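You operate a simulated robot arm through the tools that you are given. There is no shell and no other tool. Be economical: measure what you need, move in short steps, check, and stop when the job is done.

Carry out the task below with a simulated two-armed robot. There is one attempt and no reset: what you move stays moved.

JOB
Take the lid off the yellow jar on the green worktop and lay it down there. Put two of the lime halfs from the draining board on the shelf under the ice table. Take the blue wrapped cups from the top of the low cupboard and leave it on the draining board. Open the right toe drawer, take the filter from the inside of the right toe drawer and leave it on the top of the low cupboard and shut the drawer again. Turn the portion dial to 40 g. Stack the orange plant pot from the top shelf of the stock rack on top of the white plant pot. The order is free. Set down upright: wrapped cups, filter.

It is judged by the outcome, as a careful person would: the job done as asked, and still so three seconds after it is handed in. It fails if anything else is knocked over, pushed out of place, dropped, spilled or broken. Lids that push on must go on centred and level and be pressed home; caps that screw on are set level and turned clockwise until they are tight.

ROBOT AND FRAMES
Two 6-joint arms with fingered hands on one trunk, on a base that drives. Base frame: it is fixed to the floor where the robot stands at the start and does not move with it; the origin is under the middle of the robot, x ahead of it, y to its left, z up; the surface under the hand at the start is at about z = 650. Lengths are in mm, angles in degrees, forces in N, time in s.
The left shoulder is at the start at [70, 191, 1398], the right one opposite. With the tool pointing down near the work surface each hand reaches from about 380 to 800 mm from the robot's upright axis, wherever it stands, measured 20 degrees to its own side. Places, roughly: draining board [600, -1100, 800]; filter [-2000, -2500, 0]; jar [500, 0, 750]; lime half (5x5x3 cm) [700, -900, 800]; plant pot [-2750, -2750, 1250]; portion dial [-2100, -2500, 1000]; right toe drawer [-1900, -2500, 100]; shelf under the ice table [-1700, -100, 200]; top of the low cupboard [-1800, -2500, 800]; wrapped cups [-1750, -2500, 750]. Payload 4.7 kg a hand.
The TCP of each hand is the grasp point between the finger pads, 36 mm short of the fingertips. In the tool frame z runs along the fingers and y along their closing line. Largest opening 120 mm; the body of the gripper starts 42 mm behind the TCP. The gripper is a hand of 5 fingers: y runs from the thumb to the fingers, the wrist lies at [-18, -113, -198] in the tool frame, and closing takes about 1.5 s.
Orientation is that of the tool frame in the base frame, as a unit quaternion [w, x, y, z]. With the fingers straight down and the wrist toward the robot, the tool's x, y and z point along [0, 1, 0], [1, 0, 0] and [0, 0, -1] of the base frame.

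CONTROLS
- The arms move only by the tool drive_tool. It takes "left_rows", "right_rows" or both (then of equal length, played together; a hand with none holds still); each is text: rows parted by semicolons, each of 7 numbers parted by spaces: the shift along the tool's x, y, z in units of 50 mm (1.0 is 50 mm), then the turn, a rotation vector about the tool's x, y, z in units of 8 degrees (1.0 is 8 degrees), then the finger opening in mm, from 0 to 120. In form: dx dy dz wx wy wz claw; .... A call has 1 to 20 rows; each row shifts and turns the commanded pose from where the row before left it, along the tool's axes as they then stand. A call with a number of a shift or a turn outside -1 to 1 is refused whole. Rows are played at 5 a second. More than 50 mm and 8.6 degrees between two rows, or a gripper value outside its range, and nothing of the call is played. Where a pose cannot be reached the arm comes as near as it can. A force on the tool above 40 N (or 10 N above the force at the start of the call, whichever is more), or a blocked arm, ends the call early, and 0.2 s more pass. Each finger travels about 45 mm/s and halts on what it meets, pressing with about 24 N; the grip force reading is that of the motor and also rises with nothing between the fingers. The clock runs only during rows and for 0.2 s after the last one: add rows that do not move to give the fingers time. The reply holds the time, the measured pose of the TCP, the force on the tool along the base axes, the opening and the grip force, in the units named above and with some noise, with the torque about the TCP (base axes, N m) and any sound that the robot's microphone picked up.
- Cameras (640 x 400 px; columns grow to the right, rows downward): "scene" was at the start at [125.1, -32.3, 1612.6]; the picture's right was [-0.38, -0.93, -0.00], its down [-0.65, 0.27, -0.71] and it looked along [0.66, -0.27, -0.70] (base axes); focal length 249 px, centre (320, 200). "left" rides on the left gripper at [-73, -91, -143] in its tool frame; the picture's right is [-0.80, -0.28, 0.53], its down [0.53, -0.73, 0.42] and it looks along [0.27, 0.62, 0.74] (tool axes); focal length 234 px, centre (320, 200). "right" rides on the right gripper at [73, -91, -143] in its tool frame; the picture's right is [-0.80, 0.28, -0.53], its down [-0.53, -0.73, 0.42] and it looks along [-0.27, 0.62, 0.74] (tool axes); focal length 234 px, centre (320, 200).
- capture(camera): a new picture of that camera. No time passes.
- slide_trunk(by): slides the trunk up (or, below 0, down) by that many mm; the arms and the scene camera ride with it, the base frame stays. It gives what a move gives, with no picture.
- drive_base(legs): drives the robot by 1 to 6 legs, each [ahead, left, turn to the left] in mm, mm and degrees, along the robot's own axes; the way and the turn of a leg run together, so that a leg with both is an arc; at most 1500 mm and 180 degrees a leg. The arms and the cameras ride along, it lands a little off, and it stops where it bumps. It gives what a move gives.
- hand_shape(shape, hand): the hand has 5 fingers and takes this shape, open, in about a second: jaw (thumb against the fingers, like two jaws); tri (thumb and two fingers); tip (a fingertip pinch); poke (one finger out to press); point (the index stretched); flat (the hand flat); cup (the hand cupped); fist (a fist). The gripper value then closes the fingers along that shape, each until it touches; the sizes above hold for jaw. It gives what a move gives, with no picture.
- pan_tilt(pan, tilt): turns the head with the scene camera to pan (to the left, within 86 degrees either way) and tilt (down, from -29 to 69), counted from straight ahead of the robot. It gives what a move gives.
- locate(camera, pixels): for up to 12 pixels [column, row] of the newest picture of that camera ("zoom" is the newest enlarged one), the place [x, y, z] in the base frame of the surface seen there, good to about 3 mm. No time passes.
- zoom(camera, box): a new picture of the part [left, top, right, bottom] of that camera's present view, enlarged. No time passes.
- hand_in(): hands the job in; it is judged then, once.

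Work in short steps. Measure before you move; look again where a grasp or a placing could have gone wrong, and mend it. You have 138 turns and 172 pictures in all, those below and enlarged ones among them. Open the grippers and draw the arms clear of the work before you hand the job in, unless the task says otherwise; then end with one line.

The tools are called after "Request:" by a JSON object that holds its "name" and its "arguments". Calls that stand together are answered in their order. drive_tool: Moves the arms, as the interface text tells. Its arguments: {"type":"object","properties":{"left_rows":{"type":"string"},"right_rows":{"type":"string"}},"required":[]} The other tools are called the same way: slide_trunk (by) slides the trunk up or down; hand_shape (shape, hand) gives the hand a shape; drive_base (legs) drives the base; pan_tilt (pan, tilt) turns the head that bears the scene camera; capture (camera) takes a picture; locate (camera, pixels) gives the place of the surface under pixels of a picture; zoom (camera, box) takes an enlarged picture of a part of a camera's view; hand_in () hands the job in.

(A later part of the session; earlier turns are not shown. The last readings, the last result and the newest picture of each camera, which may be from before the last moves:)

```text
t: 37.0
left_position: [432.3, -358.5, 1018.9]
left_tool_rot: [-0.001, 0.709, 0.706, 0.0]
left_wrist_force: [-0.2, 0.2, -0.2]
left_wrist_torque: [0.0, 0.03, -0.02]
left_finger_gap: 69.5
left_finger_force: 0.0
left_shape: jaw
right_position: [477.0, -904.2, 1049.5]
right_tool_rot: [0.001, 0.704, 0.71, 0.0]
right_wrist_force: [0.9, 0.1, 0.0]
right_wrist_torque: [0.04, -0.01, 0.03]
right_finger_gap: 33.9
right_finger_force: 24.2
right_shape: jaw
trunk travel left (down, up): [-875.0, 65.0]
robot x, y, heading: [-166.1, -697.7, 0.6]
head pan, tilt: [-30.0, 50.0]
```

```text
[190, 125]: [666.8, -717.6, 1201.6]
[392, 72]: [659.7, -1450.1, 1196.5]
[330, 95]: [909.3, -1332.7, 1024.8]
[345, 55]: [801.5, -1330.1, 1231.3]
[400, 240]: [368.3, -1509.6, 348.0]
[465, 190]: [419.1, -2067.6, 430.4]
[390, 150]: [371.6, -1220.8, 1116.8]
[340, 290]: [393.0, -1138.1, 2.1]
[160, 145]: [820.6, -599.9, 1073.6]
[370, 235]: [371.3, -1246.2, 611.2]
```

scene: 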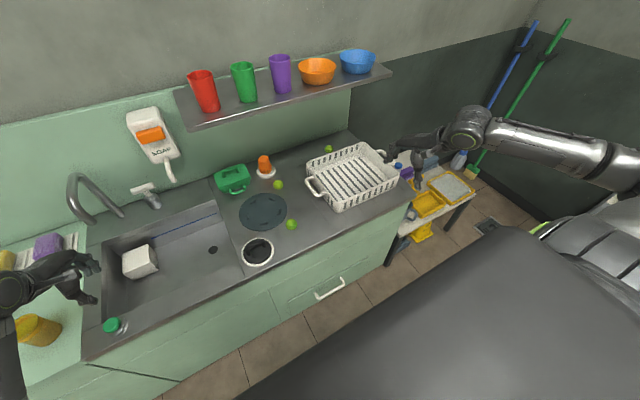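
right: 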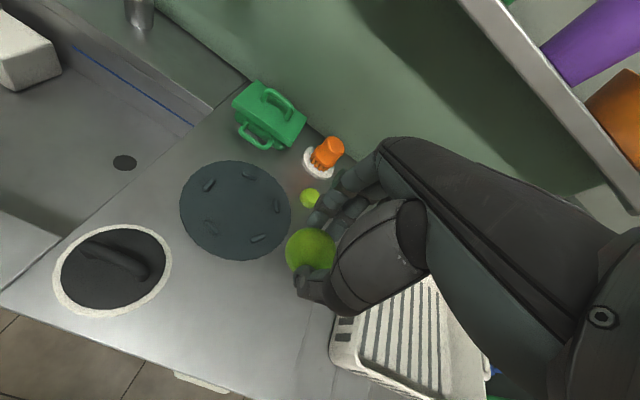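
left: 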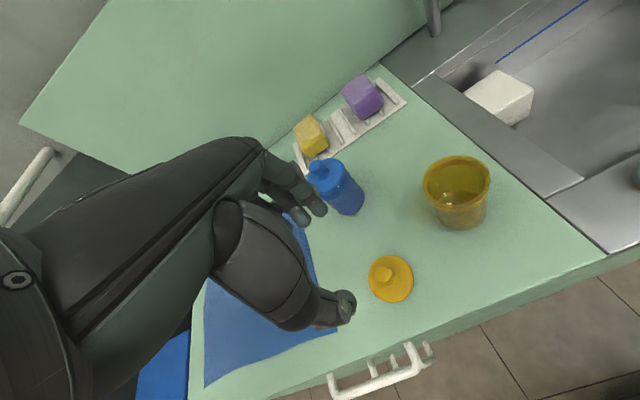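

The wall shelf (front edge x≈663, z≈1200) overhangs lime 2. I pull the right hand back to the side, then drive so the left hand can reach lime 2.

Request:
{"name": "drive_tool", "arguments": {"right_rows": "-.664 -.33 -.08 0 0 0 20;-.664 -.33 -.08 0 0 0 20;-.664 -.33 -.08 0 0 0 20;-.664 -.33 -.08 0 0 0 20;-.664 -.33 -.08 0 0 0 20;-.664 -.33 -.08 0 0 0 20;-.664 -.33 -.08 0 0 0 20;-.664 -.33 -.08 0 0 0 20;-.664 -.33 -.08 0 0 0 20;-.664 -.33 -.08 0 0 0 20;0 0 0 0 0 0 20"}}

Request:
{"name": "drive_base", "arguments": {"legs": [[0, -450, 0], [136, 0, 0]]}}

Request:
{"name": "capture", "arguments": {"camera": "left"}}

Request:
{"name": "capture", "arguments": {"camera": "right"}}

```text
t: 39.4
left_position: [432.3, -357.5, 1018.2]
left_tool_rot: [-0.001, 0.709, 0.706, -0.001]
left_wrist_force: [-0.2, 0.7, -1.0]
left_wrist_torque: [-0.04, 0.02, -0.01]
left_finger_gap: 69.5
left_finger_force: 0.0
left_shape: jaw
right_position: [317.2, -1239.2, 1086.7]
right_tool_rot: [-0.001, 0.703, 0.712, 0.001]
right_wrist_force: [-0.7, -1.0, -0.4]
right_wrist_torque: [0.0, -0.01, 0.0]
right_finger_gap: 34.1
right_finger_force: 23.9
right_shape: jaw
trunk travel left (down, up): [-875.0, 65.0]
robot x, y, heading: [-170.0, -697.7, 0.6]
head pan, tilt: [-30.0, 50.0]
```

```text
t: 43.0
left_position: [570.6, -794.5, 1020.1]
left_tool_rot: [0.0, 0.706, 0.708, -0.001]
left_wrist_force: [0.1, -0.1, 0.6]
left_wrist_torque: [0.02, -0.03, 0.01]
left_finger_gap: 69.9
left_finger_force: 0.1
left_shape: jaw
right_position: [458.8, -1676.6, 1087.5]
right_tool_rot: [0.0, 0.701, 0.713, -0.001]
right_wrist_force: [0.3, -0.2, -1.2]
right_wrist_torque: [0.02, -0.01, 0.0]
right_finger_gap: 33.8
right_finger_force: 23.8
right_shape: jaw
trunk travel left (down, up): [-875.0, 65.0]
robot x, y, heading: [-23.7, -1137.1, 1.0]
head pan, tilt: [-30.0, 50.0]
```

```text
138 pictures are left
```

left: 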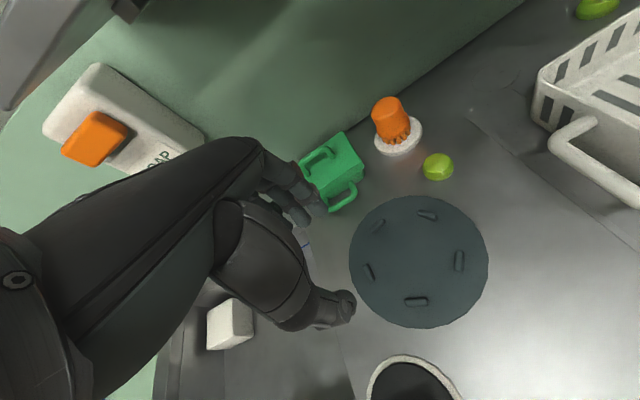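

```text
137 pictures are left
```

right: 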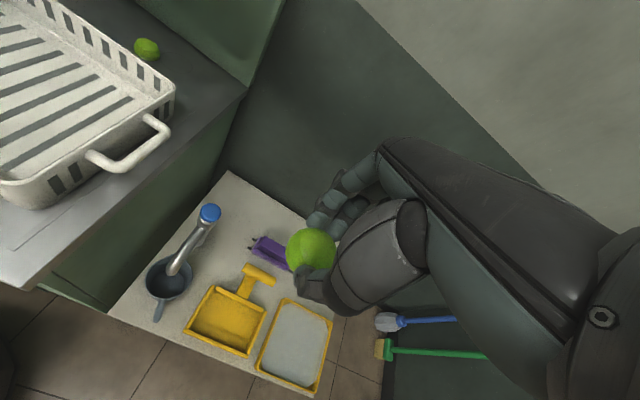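

Lime 2 is visible at (438,167). I move sideways and down to z≈905 first, then forward beneath the shelf.

Request:
{"name": "drive_tool", "arguments": {"left_rows": "-.49 0 .38 0 0 0 80;-.49 0 .38 0 0 0 80;-.49 0 .38 0 0 0 80;-.49 0 .38 0 0 0 80;-.49 0 .38 0 0 0 80;-.49 0 .4 0 0 0 80;0 .45 0 0 0 0 80;0 .45 0 0 0 0 80;0 .45 0 0 0 0 80;0 .45 0 0 0 0 80;0 .45 0 0 0 0 80;0 0 0 0 0 0 80;0 0 0 0 0 0 80"}}

Request:
{"name": "capture", "arguments": {"camera": "left"}}

```text
t: 45.8
left_position: [685.0, -940.6, 904.5]
left_tool_rot: [-0.001, 0.706, 0.709, 0.0]
left_wrist_force: [0.6, -0.2, 1.0]
left_wrist_torque: [-0.02, -0.01, 0.01]
left_finger_gap: 79.7
left_finger_force: 0.0
left_shape: jaw
right_position: [459.9, -1675.1, 1087.1]
right_tool_rot: [0.0, 0.701, 0.713, 0.0]
right_wrist_force: [-0.1, 0.2, -0.2]
right_wrist_torque: [0.03, -0.01, -0.01]
right_finger_gap: 33.9
right_finger_force: 23.9
right_shape: jaw
trunk travel left (down, up): [-875.0, 65.0]
robot x, y, heading: [-26.5, -1138.1, 0.9]
head pan, tilt: [-30.0, 50.0]
```

```text
136 pictures are left
```

left: 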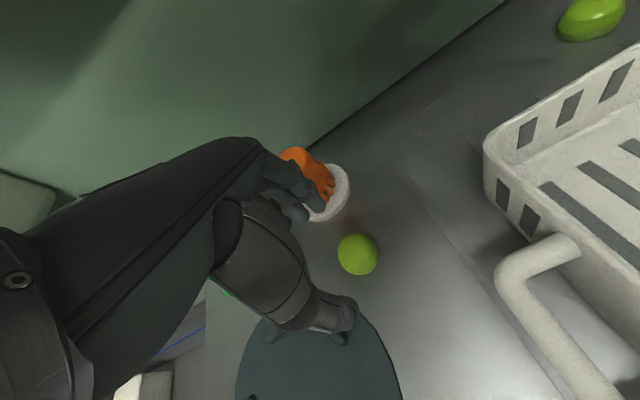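

Lime 2 is under the TCP. I narrow the opening to keep clear of the orange brush, lower and close.

Request:
{"name": "drive_tool", "arguments": {"left_rows": "0 .08 .2 0 0 0 68;0 0 .35 0 0 0 68;0 0 .35 0 0 0 68;0 0 .32 0 0 0 68;0 0 0 0 0 0 68;0 0 0 0 0 0 55;0 0 0 0 0 0 45;0 0 0 0 0 0 30;0 0 0 0 0 0 20;0 0 0 0 0 0 20;0 0 0 0 0 0 20;0 0 0 0 0 0 20"}}

Request:
{"name": "capture", "arguments": {"camera": "left"}}

```text
t: 48.4
left_position: [687.9, -942.5, 843.6]
left_tool_rot: [0.0, 0.706, 0.709, 0.0]
left_wrist_force: [-0.8, 0.5, 2.5]
left_wrist_torque: [0.02, -0.05, 0.03]
left_finger_gap: 30.8
left_finger_force: 24.3
left_shape: jaw
right_position: [460.6, -1676.0, 1087.3]
right_tool_rot: [-0.001, 0.701, 0.713, -0.001]
right_wrist_force: [-0.5, -0.3, -0.3]
right_wrist_torque: [0.0, 0.01, 0.0]
right_finger_gap: 33.8
right_finger_force: 23.2
right_shape: jaw
trunk travel left (down, up): [-875.0, 65.0]
robot x, y, heading: [-28.1, -1137.2, 0.9]
head pan, tilt: [-30.0, 50.0]
```

```text
135 pictures are left
```

left: 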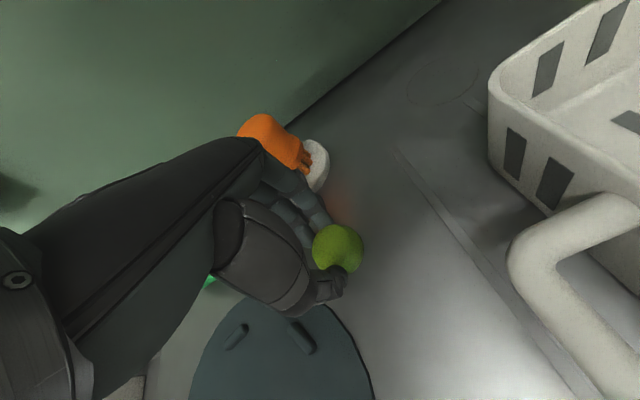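

Gripped. I lift 60 mm, draw straight back from under the shelf, then raise and check.

Request:
{"name": "drive_tool", "arguments": {"left_rows": "0 0 -.3 0 0 0 20;0 0 -.4 0 0 0 20;0 0 -.5 0 0 0 20;0 -.5 0 0 0 0 20;0 -.5 0 0 0 0 20;0 -.5 0 0 0 0 20;.3 -.5 -.3 0 0 0 20;.5 0 -.5 0 0 0 20;.5 0 -.5 0 0 0 20;.5 0 -.5 0 0 0 20;.5 0 -.3 0 0 0 20;0 0 0 0 0 0 20"}}

Request:
{"name": "capture", "arguments": {"camera": "left"}}

Request:
{"name": "capture", "arguments": {"camera": "scene"}}

```text
t: 51.0
left_position: [589.5, -828.8, 1008.8]
left_tool_rot: [-0.001, 0.706, 0.708, 0.0]
left_wrist_force: [-0.6, -0.6, -0.6]
left_wrist_torque: [0.0, -0.01, -0.02]
left_finger_gap: 30.5
left_finger_force: 23.9
left_shape: jaw
right_position: [460.4, -1677.3, 1087.2]
right_tool_rot: [0.001, 0.701, 0.713, 0.001]
right_wrist_force: [-0.4, -0.6, -0.2]
right_wrist_torque: [0.0, -0.02, -0.03]
right_finger_gap: 33.8
right_finger_force: 23.8
right_shape: jaw
trunk travel left (down, up): [-875.0, 65.0]
robot x, y, heading: [-31.0, -1141.5, 0.9]
head pan, tilt: [-30.0, 50.0]
```

```text
134 pictures are left
```

left: 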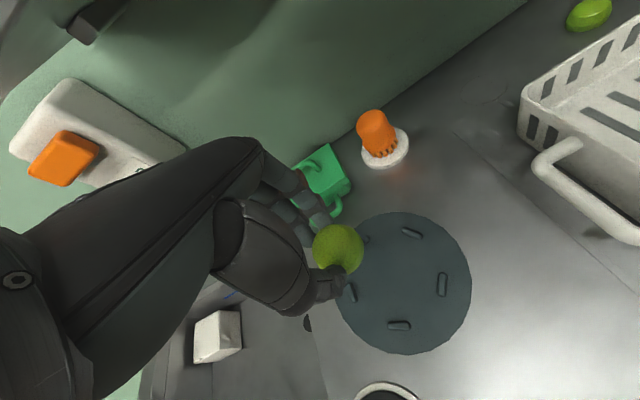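

```text
133 pictures are left
```

scene: 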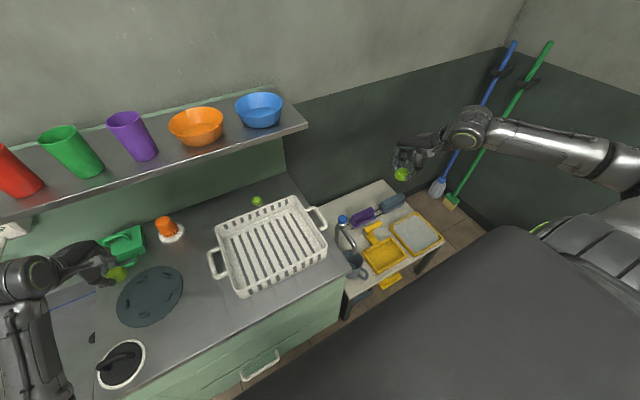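

Both limes are held. Before backing off, I look around to the left and right.

Request:
{"name": "pan_tilt", "arguments": {"pan": 86, "tilt": 25}}

Request:
{"name": "capture", "arguments": {"camera": "scene"}}

Request:
{"name": "pan_tilt", "arguments": {"pan": -86, "tilt": 25}}

Request:
{"name": "capture", "arguments": {"camera": "scene"}}

```text
t: 53.0
left_position: [587.8, -827.8, 1007.9]
left_tool_rot: [-0.001, 0.706, 0.708, 0.0]
left_wrist_force: [-0.6, 0.1, 0.1]
left_wrist_torque: [0.01, 0.0, -0.03]
left_finger_gap: 30.6
left_finger_force: 24.1
left_shape: jaw
right_position: [460.4, -1677.1, 1087.2]
right_tool_rot: [-0.001, 0.701, 0.713, 0.0]
right_wrist_force: [-0.2, -0.3, -0.9]
right_wrist_torque: [0.04, 0.02, 0.01]
right_finger_gap: 33.7
right_finger_force: 24.5
right_shape: jaw
trunk travel left (down, up): [-875.0, 65.0]
robot x, y, heading: [-27.3, -1139.4, 1.0]
head pan, tilt: [85.9, 25.0]
```

```text
132 pictures are left
```

scene: 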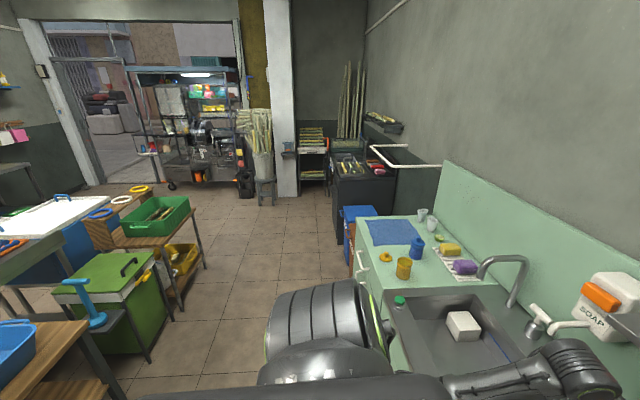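

```text
t: 55.6
left_position: [588.7, -828.3, 1008.7]
left_tool_rot: [-0.001, 0.706, 0.708, -0.001]
left_wrist_force: [-1.2, -0.1, -0.1]
left_wrist_torque: [-0.01, -0.04, -0.03]
left_finger_gap: 30.4
left_finger_force: 24.0
left_shape: jaw
right_position: [460.8, -1676.2, 1086.5]
right_tool_rot: [0.0, 0.701, 0.713, 0.001]
right_wrist_force: [-0.1, -0.3, -0.4]
right_wrist_torque: [-0.01, 0.01, 0.01]
right_finger_gap: 33.8
right_finger_force: 23.6
right_shape: jaw
trunk travel left (down, up): [-875.0, 65.0]
robot x, y, heading: [-28.7, -1140.2, 1.3]
head pan, tilt: [-85.9, 25.0]
```

```text
131 pictures are left
```

scene: 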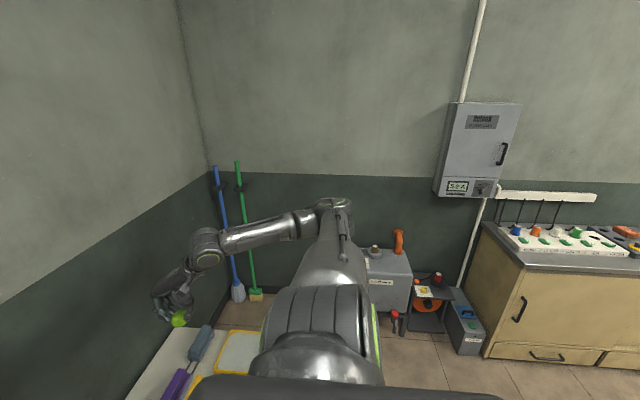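

The low cupboard is on the right wall. I back up and turn left 80° to see the ice table.

Request:
{"name": "drive_base", "arguments": {"legs": [[-330, 0, 0], [0, 0, 80]]}}

Request:
{"name": "pan_tilt", "arguments": {"pan": 55, "tilt": 30}}

Request:
{"name": "capture", "arguments": {"camera": "scene"}}

```text
t: 61.4
left_position: [-566.3, -487.7, 1008.3]
left_tool_rot: [0.0, 0.077, 0.997, -0.001]
left_wrist_force: [0.5, -0.1, -1.1]
left_wrist_torque: [-0.03, 0.0, -0.02]
left_finger_gap: 30.4
left_finger_force: 24.0
left_shape: jaw
right_position: [251.0, -749.0, 1085.2]
right_tool_rot: [-0.001, 0.071, 0.997, 0.0]
right_wrist_force: [0.0, -0.5, -0.3]
right_wrist_torque: [0.01, 0.06, 0.01]
right_finger_gap: 33.9
right_finger_force: 23.4
right_shape: jaw
trunk travel left (down, up): [-875.0, 65.0]
robot x, y, heading: [-361.5, -1143.9, 81.7]
head pan, tilt: [-85.9, 25.0]
```

```text
t: 63.6
left_position: [-565.4, -487.9, 1008.7]
left_tool_rot: [-0.001, 0.077, 0.997, 0.0]
left_wrist_force: [-0.2, 0.5, -0.4]
left_wrist_torque: [-0.01, -0.02, 0.01]
left_finger_gap: 30.2
left_finger_force: 23.8
left_shape: jaw
right_position: [249.7, -748.5, 1086.8]
right_tool_rot: [0.0, 0.07, 0.998, 0.0]
right_wrist_force: [0.4, 0.4, -1.1]
right_wrist_torque: [0.02, 0.01, -0.01]
right_finger_gap: 33.7
right_finger_force: 24.3
right_shape: jaw
trunk travel left (down, up): [-875.0, 65.0]
robot x, y, heading: [-360.8, -1137.6, 81.8]
head pan, tilt: [55.0, 30.0]
```

```text
130 pictures are left
```

scene: 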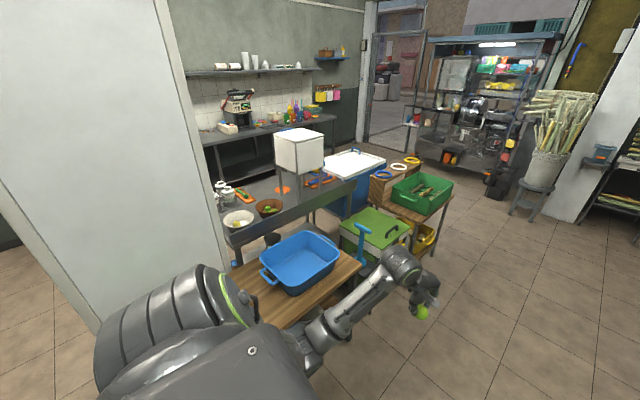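

I locate the tables to identify the ice table.

Request:
{"name": "locate", "arguments": {"camera": "scene", "pixels": [[300, 265], [375, 235], [270, 195], [300, 150], [355, 165], [420, 195], [395, 170], [280, 315], [345, 260], [215, 280], [300, 222], [420, 240]]}}

Request:
{"name": "zoom", "arguments": {"camera": "scene", "box": [200, 100, 480, 300]}}

```text
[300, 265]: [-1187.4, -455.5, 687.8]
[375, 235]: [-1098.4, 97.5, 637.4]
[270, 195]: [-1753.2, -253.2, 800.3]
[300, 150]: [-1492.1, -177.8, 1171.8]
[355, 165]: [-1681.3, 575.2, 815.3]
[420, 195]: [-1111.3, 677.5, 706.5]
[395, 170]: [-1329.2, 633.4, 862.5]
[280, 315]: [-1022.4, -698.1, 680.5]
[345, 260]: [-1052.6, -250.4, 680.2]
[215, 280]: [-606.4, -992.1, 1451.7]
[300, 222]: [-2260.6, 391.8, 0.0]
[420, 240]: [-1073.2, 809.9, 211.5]
```

```text
2.00 times, centred on (340, 200) of scene
```

zoom: 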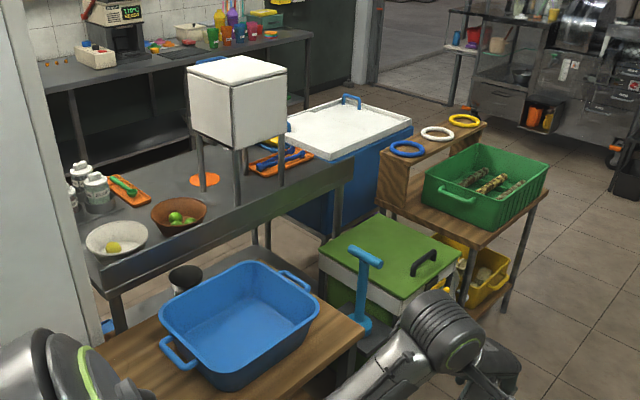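

The ice table seems to be the steel table near (-1700,-200). I need to see access; I look further to the left and measure the white block.

Request:
{"name": "locate", "arguments": {"camera": "scene", "pixels": [[80, 100], [180, 100], [80, 280], [20, 280], [228, 255], [205, 140], [335, 195], [240, 225], [340, 330], [190, 70], [300, 60], [325, 240]]}}

Request:
{"name": "pan_tilt", "arguments": {"pan": 86, "tilt": 30}}

Request:
{"name": "capture", "arguments": {"camera": "scene"}}

```text
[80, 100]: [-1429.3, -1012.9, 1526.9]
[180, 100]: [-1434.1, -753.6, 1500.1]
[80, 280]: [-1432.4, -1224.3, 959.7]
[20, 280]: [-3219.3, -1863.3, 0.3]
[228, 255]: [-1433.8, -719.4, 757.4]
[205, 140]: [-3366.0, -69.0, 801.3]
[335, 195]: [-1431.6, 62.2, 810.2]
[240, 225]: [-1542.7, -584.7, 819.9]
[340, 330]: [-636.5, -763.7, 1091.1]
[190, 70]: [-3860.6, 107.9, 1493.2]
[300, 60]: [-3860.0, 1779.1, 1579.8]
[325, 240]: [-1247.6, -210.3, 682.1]
```

```text
t: 64.6
left_position: [-567.0, -487.1, 1008.0]
left_tool_rot: [-0.001, 0.077, 0.997, -0.001]
left_wrist_force: [-0.5, 0.7, 0.3]
left_wrist_torque: [-0.02, -0.01, -0.01]
left_finger_gap: 30.1
left_finger_force: 24.0
left_shape: jaw
right_position: [251.0, -749.3, 1085.8]
right_tool_rot: [0.0, 0.071, 0.997, 0.0]
right_wrist_force: [0.5, 1.3, -1.4]
right_wrist_torque: [-0.01, -0.02, -0.02]
right_finger_gap: 33.6
right_finger_force: 23.9
right_shape: jaw
trunk travel left (down, up): [-875.0, 65.0]
robot x, y, heading: [-359.3, -1146.7, 81.6]
head pan, tilt: [85.9, 30.0]
```

```text
128 pictures are left
```

scene: 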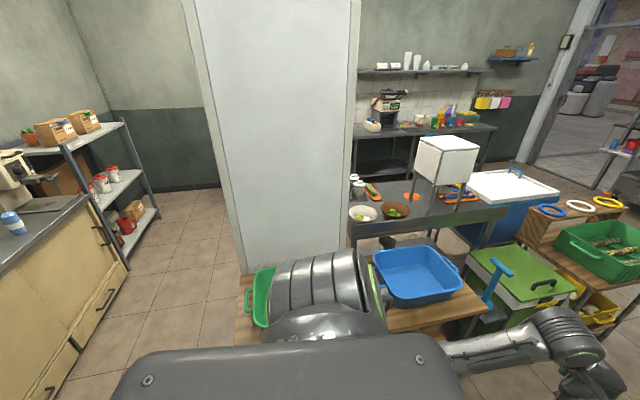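

The white panel is a partition (x≈-1433, y≈-1240…-730); the aisle south of it leads around. I measure the cupboard front and rack.

Request:
{"name": "locate", "arguments": {"camera": "scene", "pixels": [[60, 225], [88, 197], [130, 290], [10, 222], [28, 135], [60, 130], [245, 250], [150, 210], [90, 310], [200, 200], [30, 180], [440, 120]]}}

Request:
{"name": "zoom", "arguments": {"camera": "scene", "box": [0, 90, 200, 300]}}

```text
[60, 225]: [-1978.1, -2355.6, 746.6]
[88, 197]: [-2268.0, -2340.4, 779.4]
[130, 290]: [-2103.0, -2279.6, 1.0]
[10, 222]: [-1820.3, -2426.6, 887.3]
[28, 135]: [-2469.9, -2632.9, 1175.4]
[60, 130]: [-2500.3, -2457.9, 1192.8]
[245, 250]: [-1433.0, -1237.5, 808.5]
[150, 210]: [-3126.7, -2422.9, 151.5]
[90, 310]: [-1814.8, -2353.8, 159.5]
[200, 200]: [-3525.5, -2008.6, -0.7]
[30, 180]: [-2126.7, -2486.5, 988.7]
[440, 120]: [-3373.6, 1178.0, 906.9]
```

```text
1.90 times, centred on (100, 195) of scene
```

zoom: 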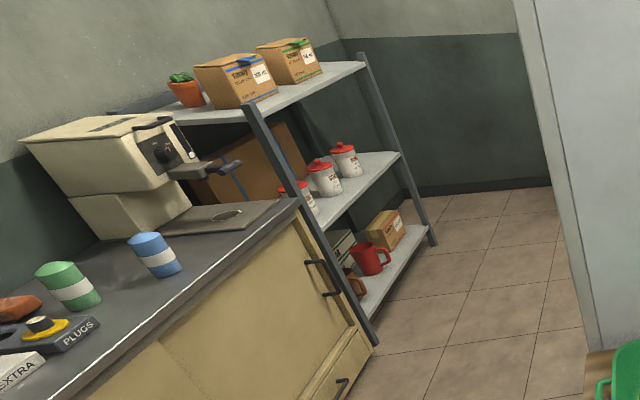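

Now I tuck the right hand in, so the robot is narrow, and turn to face -x.

Request:
{"name": "drive_tool", "arguments": {"right_rows": ".64 .24 .08 0 0 0 20;.64 .24 .08 0 0 0 20;.64 .24 .08 0 0 0 20;.64 .24 .08 0 0 0 20;.64 .24 .08 0 0 0 20;.64 .24 .08 0 0 0 20;.64 .24 .08 0 0 0 20;.64 .24 .08 0 0 0 20;.62 .28 .08 0 0 0 20;0 0 0 0 0 0 20"}}

Request:
{"name": "drive_base", "arguments": {"legs": [[0, 0, 98.3], [0, 640, 0]]}}

Request:
{"name": "pan_tilt", "arguments": {"pan": 0, "tilt": 35}}

Request:
{"name": "capture", "arguments": {"camera": "scene"}}

```text
t: 66.8
left_position: [-565.9, -487.8, 1009.2]
left_tool_rot: [0.0, 0.077, 0.997, -0.001]
left_wrist_force: [0.2, -0.7, 0.0]
left_wrist_torque: [0.02, 0.01, 0.03]
left_finger_gap: 30.1
left_finger_force: 23.9
left_shape: jaw
right_position: [-14.6, -600.0, 1050.9]
right_tool_rot: [0.0, 0.07, 0.998, 0.0]
right_wrist_force: [0.2, 0.3, -0.2]
right_wrist_torque: [0.01, 0.02, -0.02]
right_finger_gap: 33.5
right_finger_force: 24.0
right_shape: jaw
trunk travel left (down, up): [-875.0, 65.0]
robot x, y, heading: [-358.8, -1142.7, 81.9]
head pan, tilt: [85.9, 30.0]
```

```text
t: 74.7
left_position: [-1006.6, -2067.7, 1008.6]
left_tool_rot: [0.0, -0.691, 0.723, -0.001]
left_wrist_force: [0.4, 0.8, -0.3]
left_wrist_torque: [0.0, 0.0, -0.01]
left_finger_gap: 30.4
left_finger_force: 24.1
left_shape: jaw
right_position: [-957.1, -1508.3, 1051.9]
right_tool_rot: [0.0, -0.696, 0.718, -0.001]
right_wrist_force: [0.0, -0.6, -0.5]
right_wrist_torque: [-0.02, 0.02, 0.01]
right_finger_gap: 33.1
right_finger_force: 23.6
right_shape: jaw
trunk travel left (down, up): [-875.0, 65.0]
robot x, y, heading: [-376.4, -1789.3, 178.1]
head pan, tilt: [85.9, 30.0]
```

```text
t: 76.2
left_position: [-1007.5, -2068.7, 1008.5]
left_tool_rot: [0.0, -0.692, 0.722, -0.001]
left_wrist_force: [-0.1, -0.3, -1.1]
left_wrist_torque: [0.04, 0.03, 0.01]
left_finger_gap: 30.1
left_finger_force: 24.0
left_shape: jaw
right_position: [-957.1, -1508.0, 1050.3]
right_tool_rot: [-0.001, -0.697, 0.717, 0.0]
right_wrist_force: [0.3, 0.3, 0.1]
right_wrist_torque: [-0.01, 0.0, -0.01]
right_finger_gap: 33.4
right_finger_force: 23.8
right_shape: jaw
trunk travel left (down, up): [-875.0, 65.0]
robot x, y, heading: [-380.3, -1787.2, 178.0]
head pan, tilt: [0.0, 35.0]
```

```text
126 pictures are left
```

scene: 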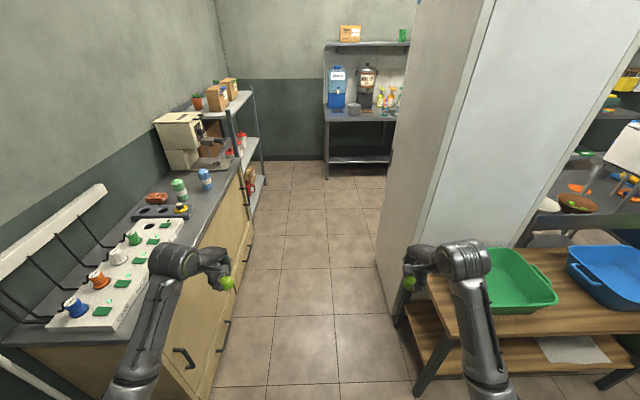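

The aisle is clear. I drive ahead along it to x≈-2600.

Request:
{"name": "drive_base", "arguments": {"legs": [[0, 0, 2], [1100, 0, 0], [1150, 0, 0]]}}

Request:
{"name": "pan_tilt", "arguments": {"pan": -80, "tilt": 35}}

Request:
{"name": "capture", "arguments": {"camera": "scene"}}

```text
t: 87.6
left_position: [-3226.0, -2075.3, 1008.5]
left_tool_rot: [0.001, -0.699, 0.715, -0.001]
left_wrist_force: [0.2, 0.4, -0.1]
left_wrist_torque: [0.0, -0.03, 0.0]
left_finger_gap: 30.0
left_finger_force: 24.4
left_shape: jaw
right_position: [-3186.5, -1516.2, 1052.2]
right_tool_rot: [0.0, -0.703, 0.711, 0.001]
right_wrist_force: [0.9, 0.3, 0.0]
right_wrist_torque: [-0.05, 0.01, 0.04]
right_finger_gap: 33.3
right_finger_force: 24.1
right_shape: jaw
trunk travel left (down, up): [-875.0, 65.0]
robot x, y, heading: [-2603.3, -1785.4, 179.5]
head pan, tilt: [0.0, 35.0]
```

```text
t: 89.1
left_position: [-3226.1, -2076.3, 1010.0]
left_tool_rot: [0.002, -0.699, 0.715, -0.001]
left_wrist_force: [0.0, -0.1, -0.1]
left_wrist_torque: [0.0, 0.0, 0.01]
left_finger_gap: 30.1
left_finger_force: 24.1
left_shape: jaw
right_position: [-3187.0, -1514.2, 1051.2]
right_tool_rot: [0.0, -0.704, 0.71, 0.001]
right_wrist_force: [0.7, -0.7, -0.1]
right_wrist_torque: [0.01, 0.0, -0.01]
right_finger_gap: 33.4
right_finger_force: 24.2
right_shape: jaw
trunk travel left (down, up): [-875.0, 65.0]
robot x, y, heading: [-2603.0, -1784.3, 179.5]
head pan, tilt: [-80.0, 35.0]
```

```text
125 pictures are left
```

scene: 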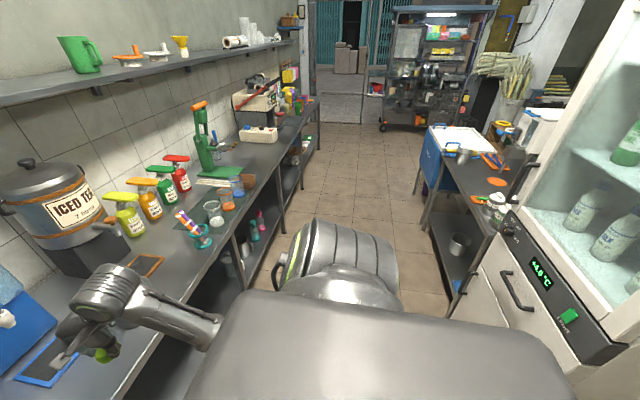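

The aisle between wall counter and ice table is visible. I measure both edges and the shelf under the ice table.

Request:
{"name": "locate", "arguments": {"camera": "scene", "pixels": [[245, 225], [130, 380], [300, 140], [430, 170], [490, 232], [460, 245], [460, 270], [440, 225], [300, 240], [520, 300], [450, 255], [430, 260]]}}

Request:
{"name": "zoom", "arguments": {"camera": "scene", "box": [380, 100, 560, 310]}}

```text
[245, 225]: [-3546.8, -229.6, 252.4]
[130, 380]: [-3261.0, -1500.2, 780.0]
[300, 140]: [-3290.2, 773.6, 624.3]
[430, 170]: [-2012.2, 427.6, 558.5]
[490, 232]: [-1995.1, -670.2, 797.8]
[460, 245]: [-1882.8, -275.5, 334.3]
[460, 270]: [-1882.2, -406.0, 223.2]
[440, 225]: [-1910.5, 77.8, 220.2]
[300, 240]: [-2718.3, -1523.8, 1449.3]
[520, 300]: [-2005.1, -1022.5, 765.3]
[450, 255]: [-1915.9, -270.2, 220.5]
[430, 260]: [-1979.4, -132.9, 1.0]
```

```text
1.90 times, centred on (470, 205) of scene
```

zoom: 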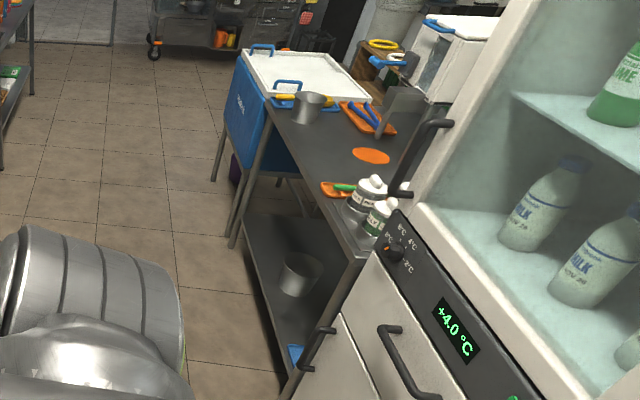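

Shelf z≈220, edge x≈-1980, pot at (-1882,-340); free at y≈-200…+80. I drive north up the aisle and turn to face the table.

Request:
{"name": "drive_base", "arguments": {"legs": [[0, 0, -89.5], [0, 150, 0], [1500, 0, 0], [300, 0, 0], [0, 0, -90]]}}

Request:
{"name": "pan_tilt", "arguments": {"pan": 0, "tilt": 40}}

Request:
{"name": "capture", "arguments": {"camera": "scene"}}

```text
t: 107.2
left_position: [-2210.0, 283.6, 1008.9]
left_tool_rot: [-0.001, 0.715, 0.699, 0.0]
left_wrist_force: [-0.4, 0.1, -0.7]
left_wrist_torque: [0.01, -0.01, -0.01]
left_finger_gap: 29.7
left_finger_force: 23.9
left_shape: jaw
right_position: [-2246.4, -277.1, 1051.4]
right_tool_rot: [0.0, 0.71, 0.704, 0.0]
right_wrist_force: [-0.7, 0.2, -0.4]
right_wrist_torque: [0.0, -0.02, 0.01]
right_finger_gap: 32.7
right_finger_force: 24.7
right_shape: jaw
trunk travel left (down, up): [-875.0, 65.0]
robot x, y, heading: [-2835.6, -9.5, -0.3]
head pan, tilt: [-80.0, 35.0]
```

```text
t: 108.7
left_position: [-2208.7, 283.9, 1007.9]
left_tool_rot: [0.0, 0.714, 0.7, 0.0]
left_wrist_force: [0.4, 0.2, -0.6]
left_wrist_torque: [0.0, -0.02, 0.02]
left_finger_gap: 29.9
left_finger_force: 24.2
left_shape: jaw
right_position: [-2246.7, -277.1, 1049.5]
right_tool_rot: [0.0, 0.71, 0.704, 0.0]
right_wrist_force: [0.0, 0.8, -0.3]
right_wrist_torque: [-0.02, 0.01, 0.01]
right_finger_gap: 32.7
right_finger_force: 24.3
right_shape: jaw
trunk travel left (down, up): [-875.0, 65.0]
robot x, y, heading: [-2831.2, -9.3, -0.7]
head pan, tilt: [0.0, 40.0]
```

```text
123 pictures are left
```

scene: 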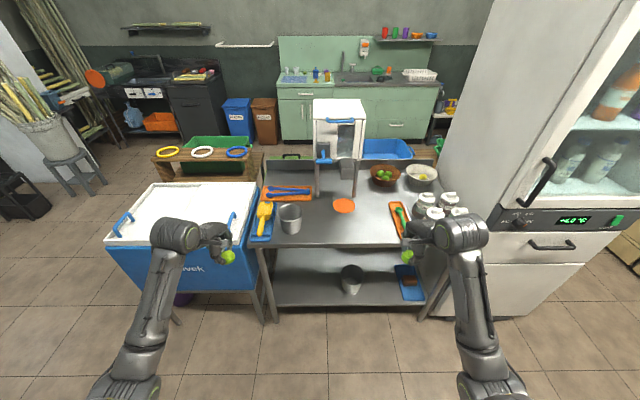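

Clear in front. I lower the trunk so the hands come to shelf height, and look again.

Request:
{"name": "slide_trunk", "arguments": {"by": -570}}

Request:
{"name": "pan_tilt", "arguments": {"pan": 0, "tilt": 28}}

Request:
{"name": "capture", "arguments": {"camera": "scene"}}

```text
refused: -570 is not a number from -400 to 400
```

```text
t: 109.4
left_position: [-2209.6, 283.5, 1009.9]
left_tool_rot: [0.0, 0.714, 0.7, -0.001]
left_wrist_force: [-0.4, 0.9, -0.1]
left_wrist_torque: [-0.01, -0.01, 0.04]
left_finger_gap: 29.9
left_finger_force: 23.8
left_shape: jaw
right_position: [-2248.1, -276.9, 1050.6]
right_tool_rot: [-0.001, 0.711, 0.704, 0.0]
right_wrist_force: [0.1, -0.3, -0.3]
right_wrist_torque: [0.02, -0.01, 0.01]
right_finger_gap: 33.0
right_finger_force: 24.0
right_shape: jaw
trunk travel left (down, up): [-875.0, 65.0]
robot x, y, heading: [-2830.2, -11.2, -0.6]
head pan, tilt: [0.0, 28.0]
```

```text
122 pictures are left
```

scene: 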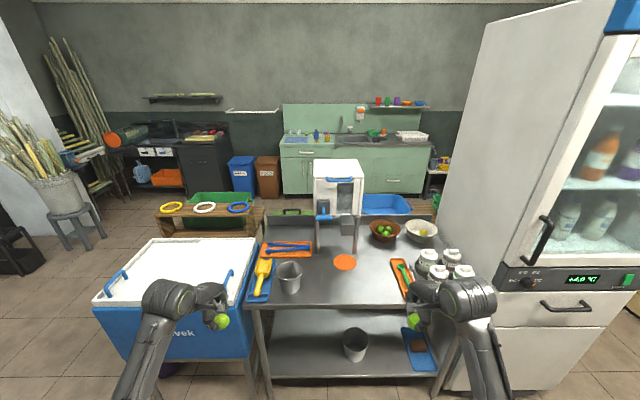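

The slide limit is 400 per call; I split it in two.

Request:
{"name": "slide_trunk", "arguments": {"by": -300}}

Request:
{"name": "slide_trunk", "arguments": {"by": -270}}

Request:
{"name": "capture", "arguments": {"camera": "scene"}}

```text
t: 112.4
left_position: [-2209.8, 283.5, 708.3]
left_tool_rot: [0.0, 0.715, 0.699, 0.0]
left_wrist_force: [-0.3, 0.0, -0.4]
left_wrist_torque: [-0.02, -0.01, -0.03]
left_finger_gap: 30.0
left_finger_force: 23.9
left_shape: jaw
right_position: [-2247.6, -278.2, 752.4]
right_tool_rot: [0.0, 0.71, 0.704, 0.0]
right_wrist_force: [0.5, -0.1, -0.9]
right_wrist_torque: [-0.02, 0.01, -0.02]
right_finger_gap: 32.8
right_finger_force: 23.6
right_shape: jaw
trunk travel left (down, up): [-575.0, 365.0]
robot x, y, heading: [-2831.9, -10.4, -0.6]
head pan, tilt: [0.0, 28.0]
```

```text
t: 115.2
left_position: [-2208.7, 284.0, 438.1]
left_tool_rot: [-0.001, 0.714, 0.7, -0.001]
left_wrist_force: [-0.2, -0.4, 1.1]
left_wrist_torque: [-0.04, 0.0, 0.0]
left_finger_gap: 30.0
left_finger_force: 23.6
left_shape: jaw
right_position: [-2247.2, -277.2, 480.8]
right_tool_rot: [0.0, 0.71, 0.704, 0.0]
right_wrist_force: [-0.6, 0.1, -0.4]
right_wrist_torque: [0.01, 0.02, 0.0]
right_finger_gap: 32.9
right_finger_force: 23.7
right_shape: jaw
trunk travel left (down, up): [-305.0, 635.0]
robot x, y, heading: [-2832.4, -9.3, -0.8]
head pan, tilt: [0.0, 28.0]
```

```text
121 pictures are left
```

scene: 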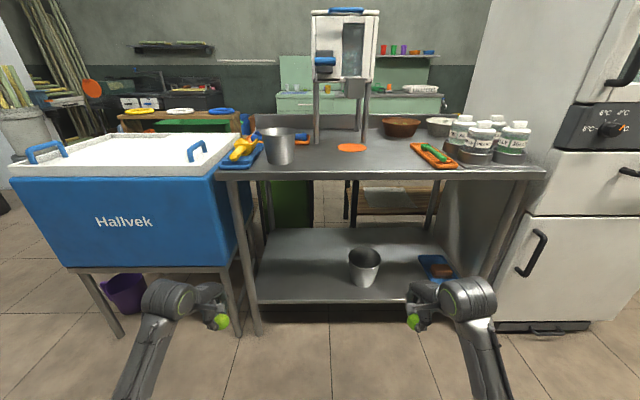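

Request:
{"name": "locate", "arguments": {"camera": "scene", "pixels": [[300, 285], [300, 260], [270, 280], [380, 290], [400, 290], [363, 265], [440, 270], [250, 290], [300, 302], [240, 175], [540, 170], [360, 177]]}}

```text
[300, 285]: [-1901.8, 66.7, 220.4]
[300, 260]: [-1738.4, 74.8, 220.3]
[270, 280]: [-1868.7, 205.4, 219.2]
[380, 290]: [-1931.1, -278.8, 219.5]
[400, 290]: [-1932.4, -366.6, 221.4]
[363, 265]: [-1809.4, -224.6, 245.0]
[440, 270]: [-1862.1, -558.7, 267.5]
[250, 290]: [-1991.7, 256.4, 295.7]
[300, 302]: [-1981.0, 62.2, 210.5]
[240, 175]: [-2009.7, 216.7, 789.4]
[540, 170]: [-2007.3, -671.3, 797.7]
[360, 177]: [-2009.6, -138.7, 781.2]
```

Shelf is free for y≈0…200. I lower both hands a bit (to fit under the table top), shift the base right 90 and go forward.

Request:
{"name": "drive_tool", "arguments": {"left_rows": "-.3 0 .2 0 0 0 20;-.3 0 .2 0 0 0 20;-.3 0 .2 0 0 0 20;-.3 0 .2 0 0 0 20;0 0 0 0 0 0 20", "right_rows": "0 0 .3 0 0 0 20;0 0 .3 0 0 0 20;0 0 .3 0 0 0 20;0 0 .3 0 0 0 20;0 0 0 0 0 0 20"}}

Request:
{"name": "drive_base", "arguments": {"legs": [[0, -90, 0], [220, 0, 0]]}}

Request:
{"name": "capture", "arguments": {"camera": "scene"}}

Request:
{"name": "capture", "arguments": {"camera": "left"}}

```text
t: 116.4
left_position: [-2209.6, 221.5, 398.8]
left_tool_rot: [-0.001, 0.714, 0.7, -0.001]
left_wrist_force: [-0.2, 0.6, -0.4]
left_wrist_torque: [0.0, 0.02, -0.01]
left_finger_gap: 30.2
left_finger_force: 24.1
left_shape: jaw
right_position: [-2248.3, -277.2, 417.6]
right_tool_rot: [0.0, 0.71, 0.704, 0.0]
right_wrist_force: [-0.8, 0.2, -0.2]
right_wrist_torque: [-0.02, 0.01, 0.0]
right_finger_gap: 33.2
right_finger_force: 23.6
right_shape: jaw
trunk travel left (down, up): [-305.0, 635.0]
robot x, y, heading: [-2832.6, -9.0, -0.2]
head pan, tilt: [0.0, 28.0]
```

```text
t: 118.8
left_position: [-1995.0, 132.4, 400.5]
left_tool_rot: [-0.001, 0.714, 0.7, -0.002]
left_wrist_force: [-1.4, 0.7, -0.7]
left_wrist_torque: [0.01, -0.01, 0.04]
left_finger_gap: 29.7
left_finger_force: 23.4
left_shape: jaw
right_position: [-2031.3, -366.5, 418.0]
right_tool_rot: [0.0, 0.71, 0.704, 0.0]
right_wrist_force: [0.5, -0.2, -0.6]
right_wrist_torque: [0.0, -0.03, 0.01]
right_finger_gap: 33.0
right_finger_force: 23.6
right_shape: jaw
trunk travel left (down, up): [-305.0, 635.0]
robot x, y, heading: [-2612.3, -97.2, -0.6]
head pan, tilt: [0.0, 28.0]
```

```text
120 pictures are left
```

scene: 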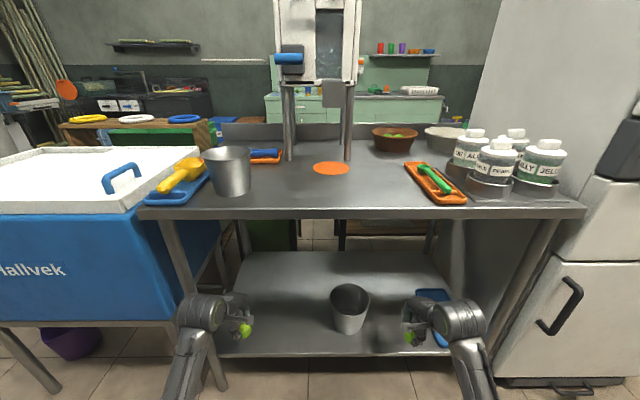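

```text
119 pictures are left
```

left: 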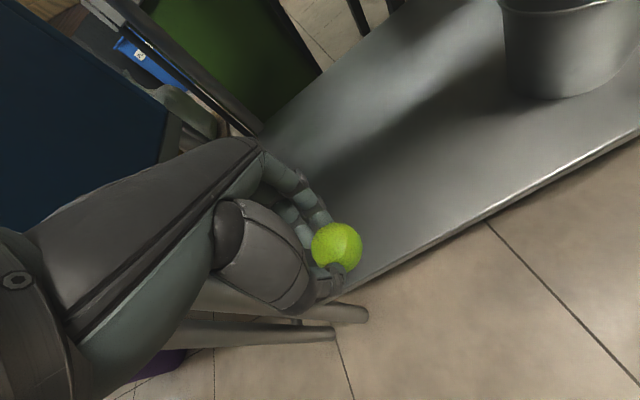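

The left wrist is near the table leg; I check where.

Request:
{"name": "locate", "arguments": {"camera": "scene", "pixels": [[183, 310], [205, 310], [215, 300], [187, 280], [205, 355], [240, 330], [185, 370], [460, 310], [350, 320], [300, 340]]}}

```text
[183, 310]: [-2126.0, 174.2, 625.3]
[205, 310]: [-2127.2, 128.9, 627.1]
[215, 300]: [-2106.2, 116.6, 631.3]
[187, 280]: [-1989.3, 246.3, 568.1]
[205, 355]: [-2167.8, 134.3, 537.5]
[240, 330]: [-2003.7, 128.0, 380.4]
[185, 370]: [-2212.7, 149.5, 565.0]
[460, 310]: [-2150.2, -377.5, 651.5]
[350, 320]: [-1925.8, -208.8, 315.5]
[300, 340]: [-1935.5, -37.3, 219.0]
```

Wrist clears the leg by ~50 mm. I shift the left hand 30 mm inward, drive forward 80, and lower the left hand.

Request:
{"name": "drive_tool", "arguments": {"left_rows": "-.3 0 0 0 0 0 20;-.3 0 0 0 0 0 20;0 0 0 0 0 0 20"}}

Request:
{"name": "drive_base", "arguments": {"legs": [[80, 0, 0]]}}

Request:
{"name": "drive_tool", "arguments": {"left_rows": "0 0 .5 0 0 0 20;0 0 .5 0 0 0 20;0 0 .5 0 0 0 20;0 0 .5 0 0 0 20;0 0 .4 0 0 0 20;0 0 .2 0 0 0 20;0 0 0 0 0 0 20"}}

Request:
{"name": "capture", "arguments": {"camera": "left"}}

```text
t: 119.6
left_position: [-1995.2, 102.5, 398.6]
left_tool_rot: [-0.002, 0.715, 0.699, -0.001]
left_wrist_force: [0.5, 0.6, 0.1]
left_wrist_torque: [-0.01, -0.01, 0.01]
left_finger_gap: 29.9
left_finger_force: 23.8
left_shape: jaw
right_position: [-2030.4, -366.9, 418.6]
right_tool_rot: [0.0, 0.709, 0.705, 0.0]
right_wrist_force: [-0.2, -0.1, -0.2]
right_wrist_torque: [-0.02, 0.04, 0.0]
right_finger_gap: 32.9
right_finger_force: 24.1
right_shape: jaw
trunk travel left (down, up): [-305.0, 635.0]
robot x, y, heading: [-2621.2, -99.6, -0.4]
head pan, tilt: [0.0, 28.0]
```

```text
t: 120.6
left_position: [-1914.7, 103.3, 399.3]
left_tool_rot: [-0.002, 0.714, 0.7, -0.001]
left_wrist_force: [-0.2, -0.3, -0.6]
left_wrist_torque: [0.04, 0.0, 0.01]
left_finger_gap: 29.7
left_finger_force: 23.9
left_shape: jaw
right_position: [-1951.1, -366.8, 418.8]
right_tool_rot: [-0.001, 0.709, 0.705, -0.001]
right_wrist_force: [0.3, -0.7, -0.5]
right_wrist_torque: [0.01, 0.0, -0.03]
right_finger_gap: 32.7
right_finger_force: 24.0
right_shape: jaw
trunk travel left (down, up): [-305.0, 635.0]
robot x, y, heading: [-2533.4, -99.6, -0.3]
head pan, tilt: [0.0, 28.0]
```

```text
t: 122.2
left_position: [-1914.5, 102.7, 269.6]
left_tool_rot: [-0.001, 0.714, 0.7, -0.001]
left_wrist_force: [-0.5, 0.0, -0.9]
left_wrist_torque: [0.0, 0.01, -0.01]
left_finger_gap: 29.6
left_finger_force: 23.6
left_shape: jaw
right_position: [-1950.7, -366.0, 418.7]
right_tool_rot: [0.0, 0.709, 0.705, 0.001]
right_wrist_force: [0.7, 0.5, 0.6]
right_wrist_torque: [-0.05, 0.02, -0.02]
right_finger_gap: 32.8
right_finger_force: 24.1
right_shape: jaw
trunk travel left (down, up): [-305.0, 635.0]
robot x, y, heading: [-2535.0, -99.6, -0.6]
head pan, tilt: [0.0, 28.0]
```

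```text
118 pictures are left
```

left: 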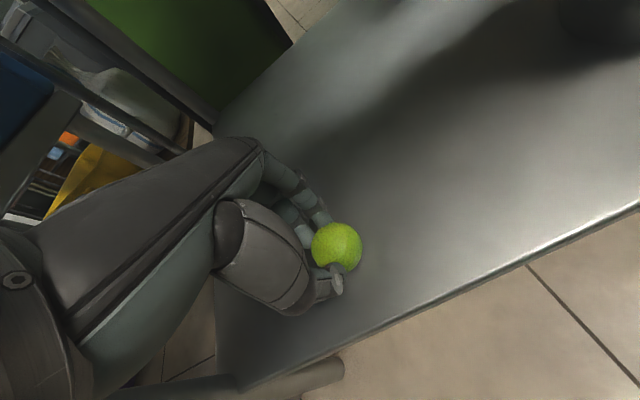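

Now I lower in small steps until the lime touches.

Request:
{"name": "drive_tool", "arguments": {"left_rows": "0 0 .05 0 0 0 20;0 0 .04 0 0 0 20;0 0 .04 0 0 0 20;0 0 .03 0 0 0 20;0 0 0 0 0 0 20"}}

```text
t: 123.4
left_position: [-1914.2, 104.3, 263.9]
left_tool_rot: [0.001, 0.714, 0.701, 0.002]
left_wrist_force: [-1.1, 1.9, 18.5]
left_wrist_torque: [0.01, -0.26, -0.01]
left_finger_gap: 29.9
left_finger_force: 23.8
left_shape: jaw
right_position: [-1952.1, -367.1, 419.9]
right_tool_rot: [0.001, 0.709, 0.705, 0.001]
right_wrist_force: [-0.7, -0.6, -0.7]
right_wrist_torque: [0.01, 0.01, -0.02]
right_finger_gap: 32.5
right_finger_force: 23.9
right_shape: jaw
trunk travel left (down, up): [-305.0, 635.0]
robot x, y, heading: [-2535.5, -101.4, -0.5]
head pan, tilt: [0.0, 28.0]
```

Contact (18 N). I open and lift 150 mm, then look.

Request:
{"name": "drive_tool", "arguments": {"left_rows": "0 0 -.04 0 0 0 40;0 0 0 0 0 0 55;0 0 0 0 0 0 70;0 0 0 0 0 0 75;0 0 0 0 0 0 75;0 0 -.4 0 0 0 75;0 0 -.7 0 0 0 75;0 0 -.8 0 0 0 75;0 0 -.8 0 0 0 75;0 0 0 0 0 0 75"}}

Request:
{"name": "capture", "arguments": {"camera": "left"}}

```text
t: 125.6
left_position: [-1912.6, 102.6, 400.1]
left_tool_rot: [-0.002, 0.714, 0.7, -0.001]
left_wrist_force: [0.1, -0.2, 0.2]
left_wrist_torque: [0.06, 0.01, 0.01]
left_finger_gap: 74.6
left_finger_force: 0.0
left_shape: jaw
right_position: [-1949.5, -367.1, 418.5]
right_tool_rot: [0.0, 0.709, 0.705, 0.0]
right_wrist_force: [0.1, 0.3, 0.1]
right_wrist_torque: [-0.01, 0.01, 0.02]
right_finger_gap: 33.0
right_finger_force: 24.3
right_shape: jaw
trunk travel left (down, up): [-305.0, 635.0]
robot x, y, heading: [-2535.5, -103.3, -0.4]
head pan, tilt: [0.0, 28.0]
```

```text
117 pictures are left
```

left: 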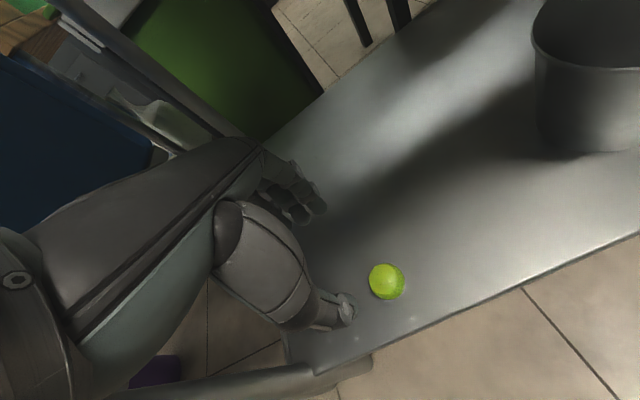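

Lime 2 sits on the shelf. The right hand at y≈-367 could place in the gap between pot and blue tray; I check its camera.

Request:
{"name": "capture", "arguments": {"camera": "right"}}

Request:
{"name": "locate", "arguments": {"camera": "right", "pixels": [[250, 300], [300, 330], [150, 200], [100, 300], [350, 370], [220, 230], [280, 380]]}}

```text
116 pictures are left
```

right: 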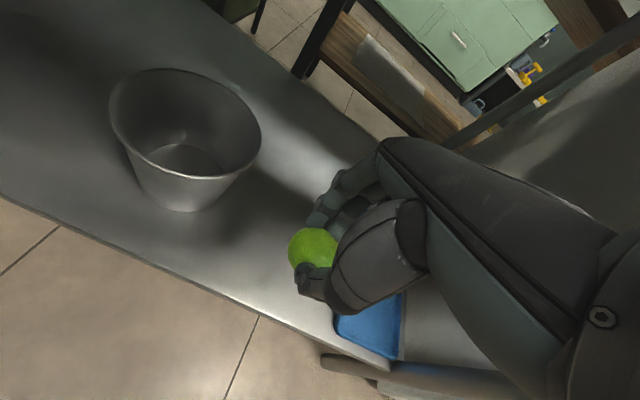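

```text
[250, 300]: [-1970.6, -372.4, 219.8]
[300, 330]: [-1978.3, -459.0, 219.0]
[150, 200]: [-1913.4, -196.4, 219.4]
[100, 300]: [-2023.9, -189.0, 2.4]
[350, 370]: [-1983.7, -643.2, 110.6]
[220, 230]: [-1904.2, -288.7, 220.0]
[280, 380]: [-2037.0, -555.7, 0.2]
```

The gap spans y≈-280…-490; I place at (-1912,-385).

Request:
{"name": "drive_tool", "arguments": {"right_rows": "-.18 .38 0 0 0 0 20;-.18 .38 0 0 0 0 20;0 0 .5 0 0 0 20;0 0 .5 0 0 0 20;0 0 .5 0 0 0 20;0 0 .5 0 0 0 20;0 0 .5 0 0 0 20;0 0 .4 0 0 0 20;0 0 .1 0 0 0 20;0 0 .05 0 0 0 20;0 0 .04 0 0 0 20;0 0 .03 0 0 0 20;0 0 0 0 0 0 20"}}

Request:
{"name": "capture", "arguments": {"camera": "right"}}

```text
t: 128.4
left_position: [-1914.1, 102.7, 399.0]
left_tool_rot: [-0.001, 0.714, 0.7, -0.001]
left_wrist_force: [0.4, 0.8, -1.0]
left_wrist_torque: [-0.03, -0.04, -0.01]
left_finger_gap: 74.8
left_finger_force: 0.1
left_shape: jaw
right_position: [-1912.6, -385.7, 264.1]
right_tool_rot: [0.0, 0.709, 0.706, 0.001]
right_wrist_force: [-3.3, 1.9, 10.9]
right_wrist_torque: [0.05, -0.16, 0.03]
right_finger_gap: 33.3
right_finger_force: 24.4
right_shape: jaw
trunk travel left (down, up): [-305.0, 635.0]
robot x, y, heading: [-2536.7, -103.2, -0.6]
head pan, tilt: [0.0, 28.0]
```

```text
115 pictures are left
```

right: 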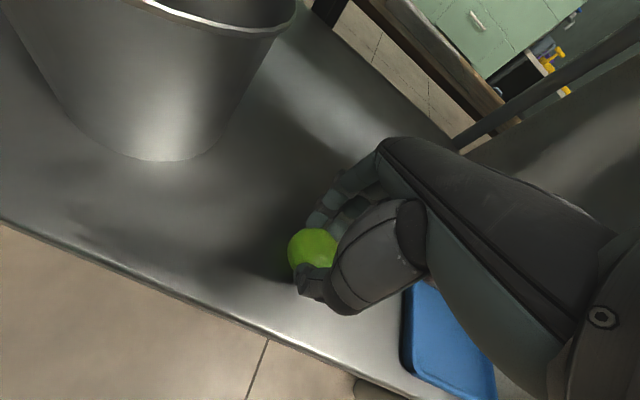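

Contact at 11 N. I open, lift and look; both arms stay below the table top.

Request:
{"name": "drive_tool", "arguments": {"right_rows": "0 0 -.03 0 0 0 40;0 0 0 0 0 0 55;0 0 0 0 0 0 70;0 0 0 0 0 0 75;0 0 0 0 0 0 75;0 0 -.4 0 0 0 75;0 0 -.7 0 0 0 75;0 0 -.8 0 0 0 75;0 0 -.7 0 0 0 75;0 0 0 0 0 0 75"}}

Request:
{"name": "capture", "arguments": {"camera": "right"}}

```text
t: 130.6
left_position: [-1912.5, 100.9, 399.7]
left_tool_rot: [-0.001, 0.714, 0.7, -0.001]
left_wrist_force: [-0.8, 0.2, 0.2]
left_wrist_torque: [-0.02, -0.01, 0.0]
left_finger_gap: 74.8
left_finger_force: 0.1
left_shape: jaw
right_position: [-1913.1, -383.5, 395.7]
right_tool_rot: [-0.001, 0.709, 0.705, 0.0]
right_wrist_force: [0.9, -0.2, 0.9]
right_wrist_torque: [-0.02, -0.01, -0.01]
right_finger_gap: 74.4
right_finger_force: 0.1
right_shape: jaw
trunk travel left (down, up): [-305.0, 635.0]
robot x, y, heading: [-2534.0, -101.8, -0.5]
head pan, tilt: [0.0, 28.0]
```

```text
114 pictures are left
```

right: 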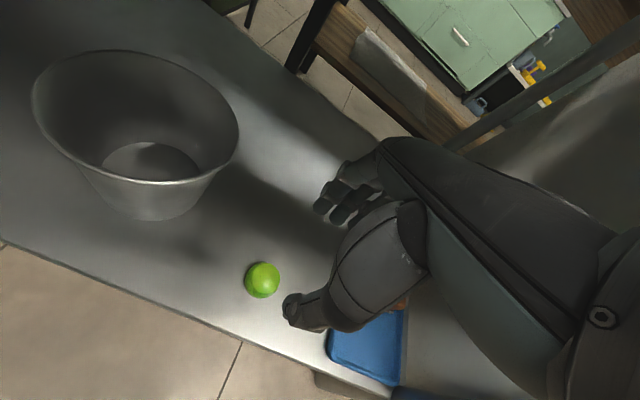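

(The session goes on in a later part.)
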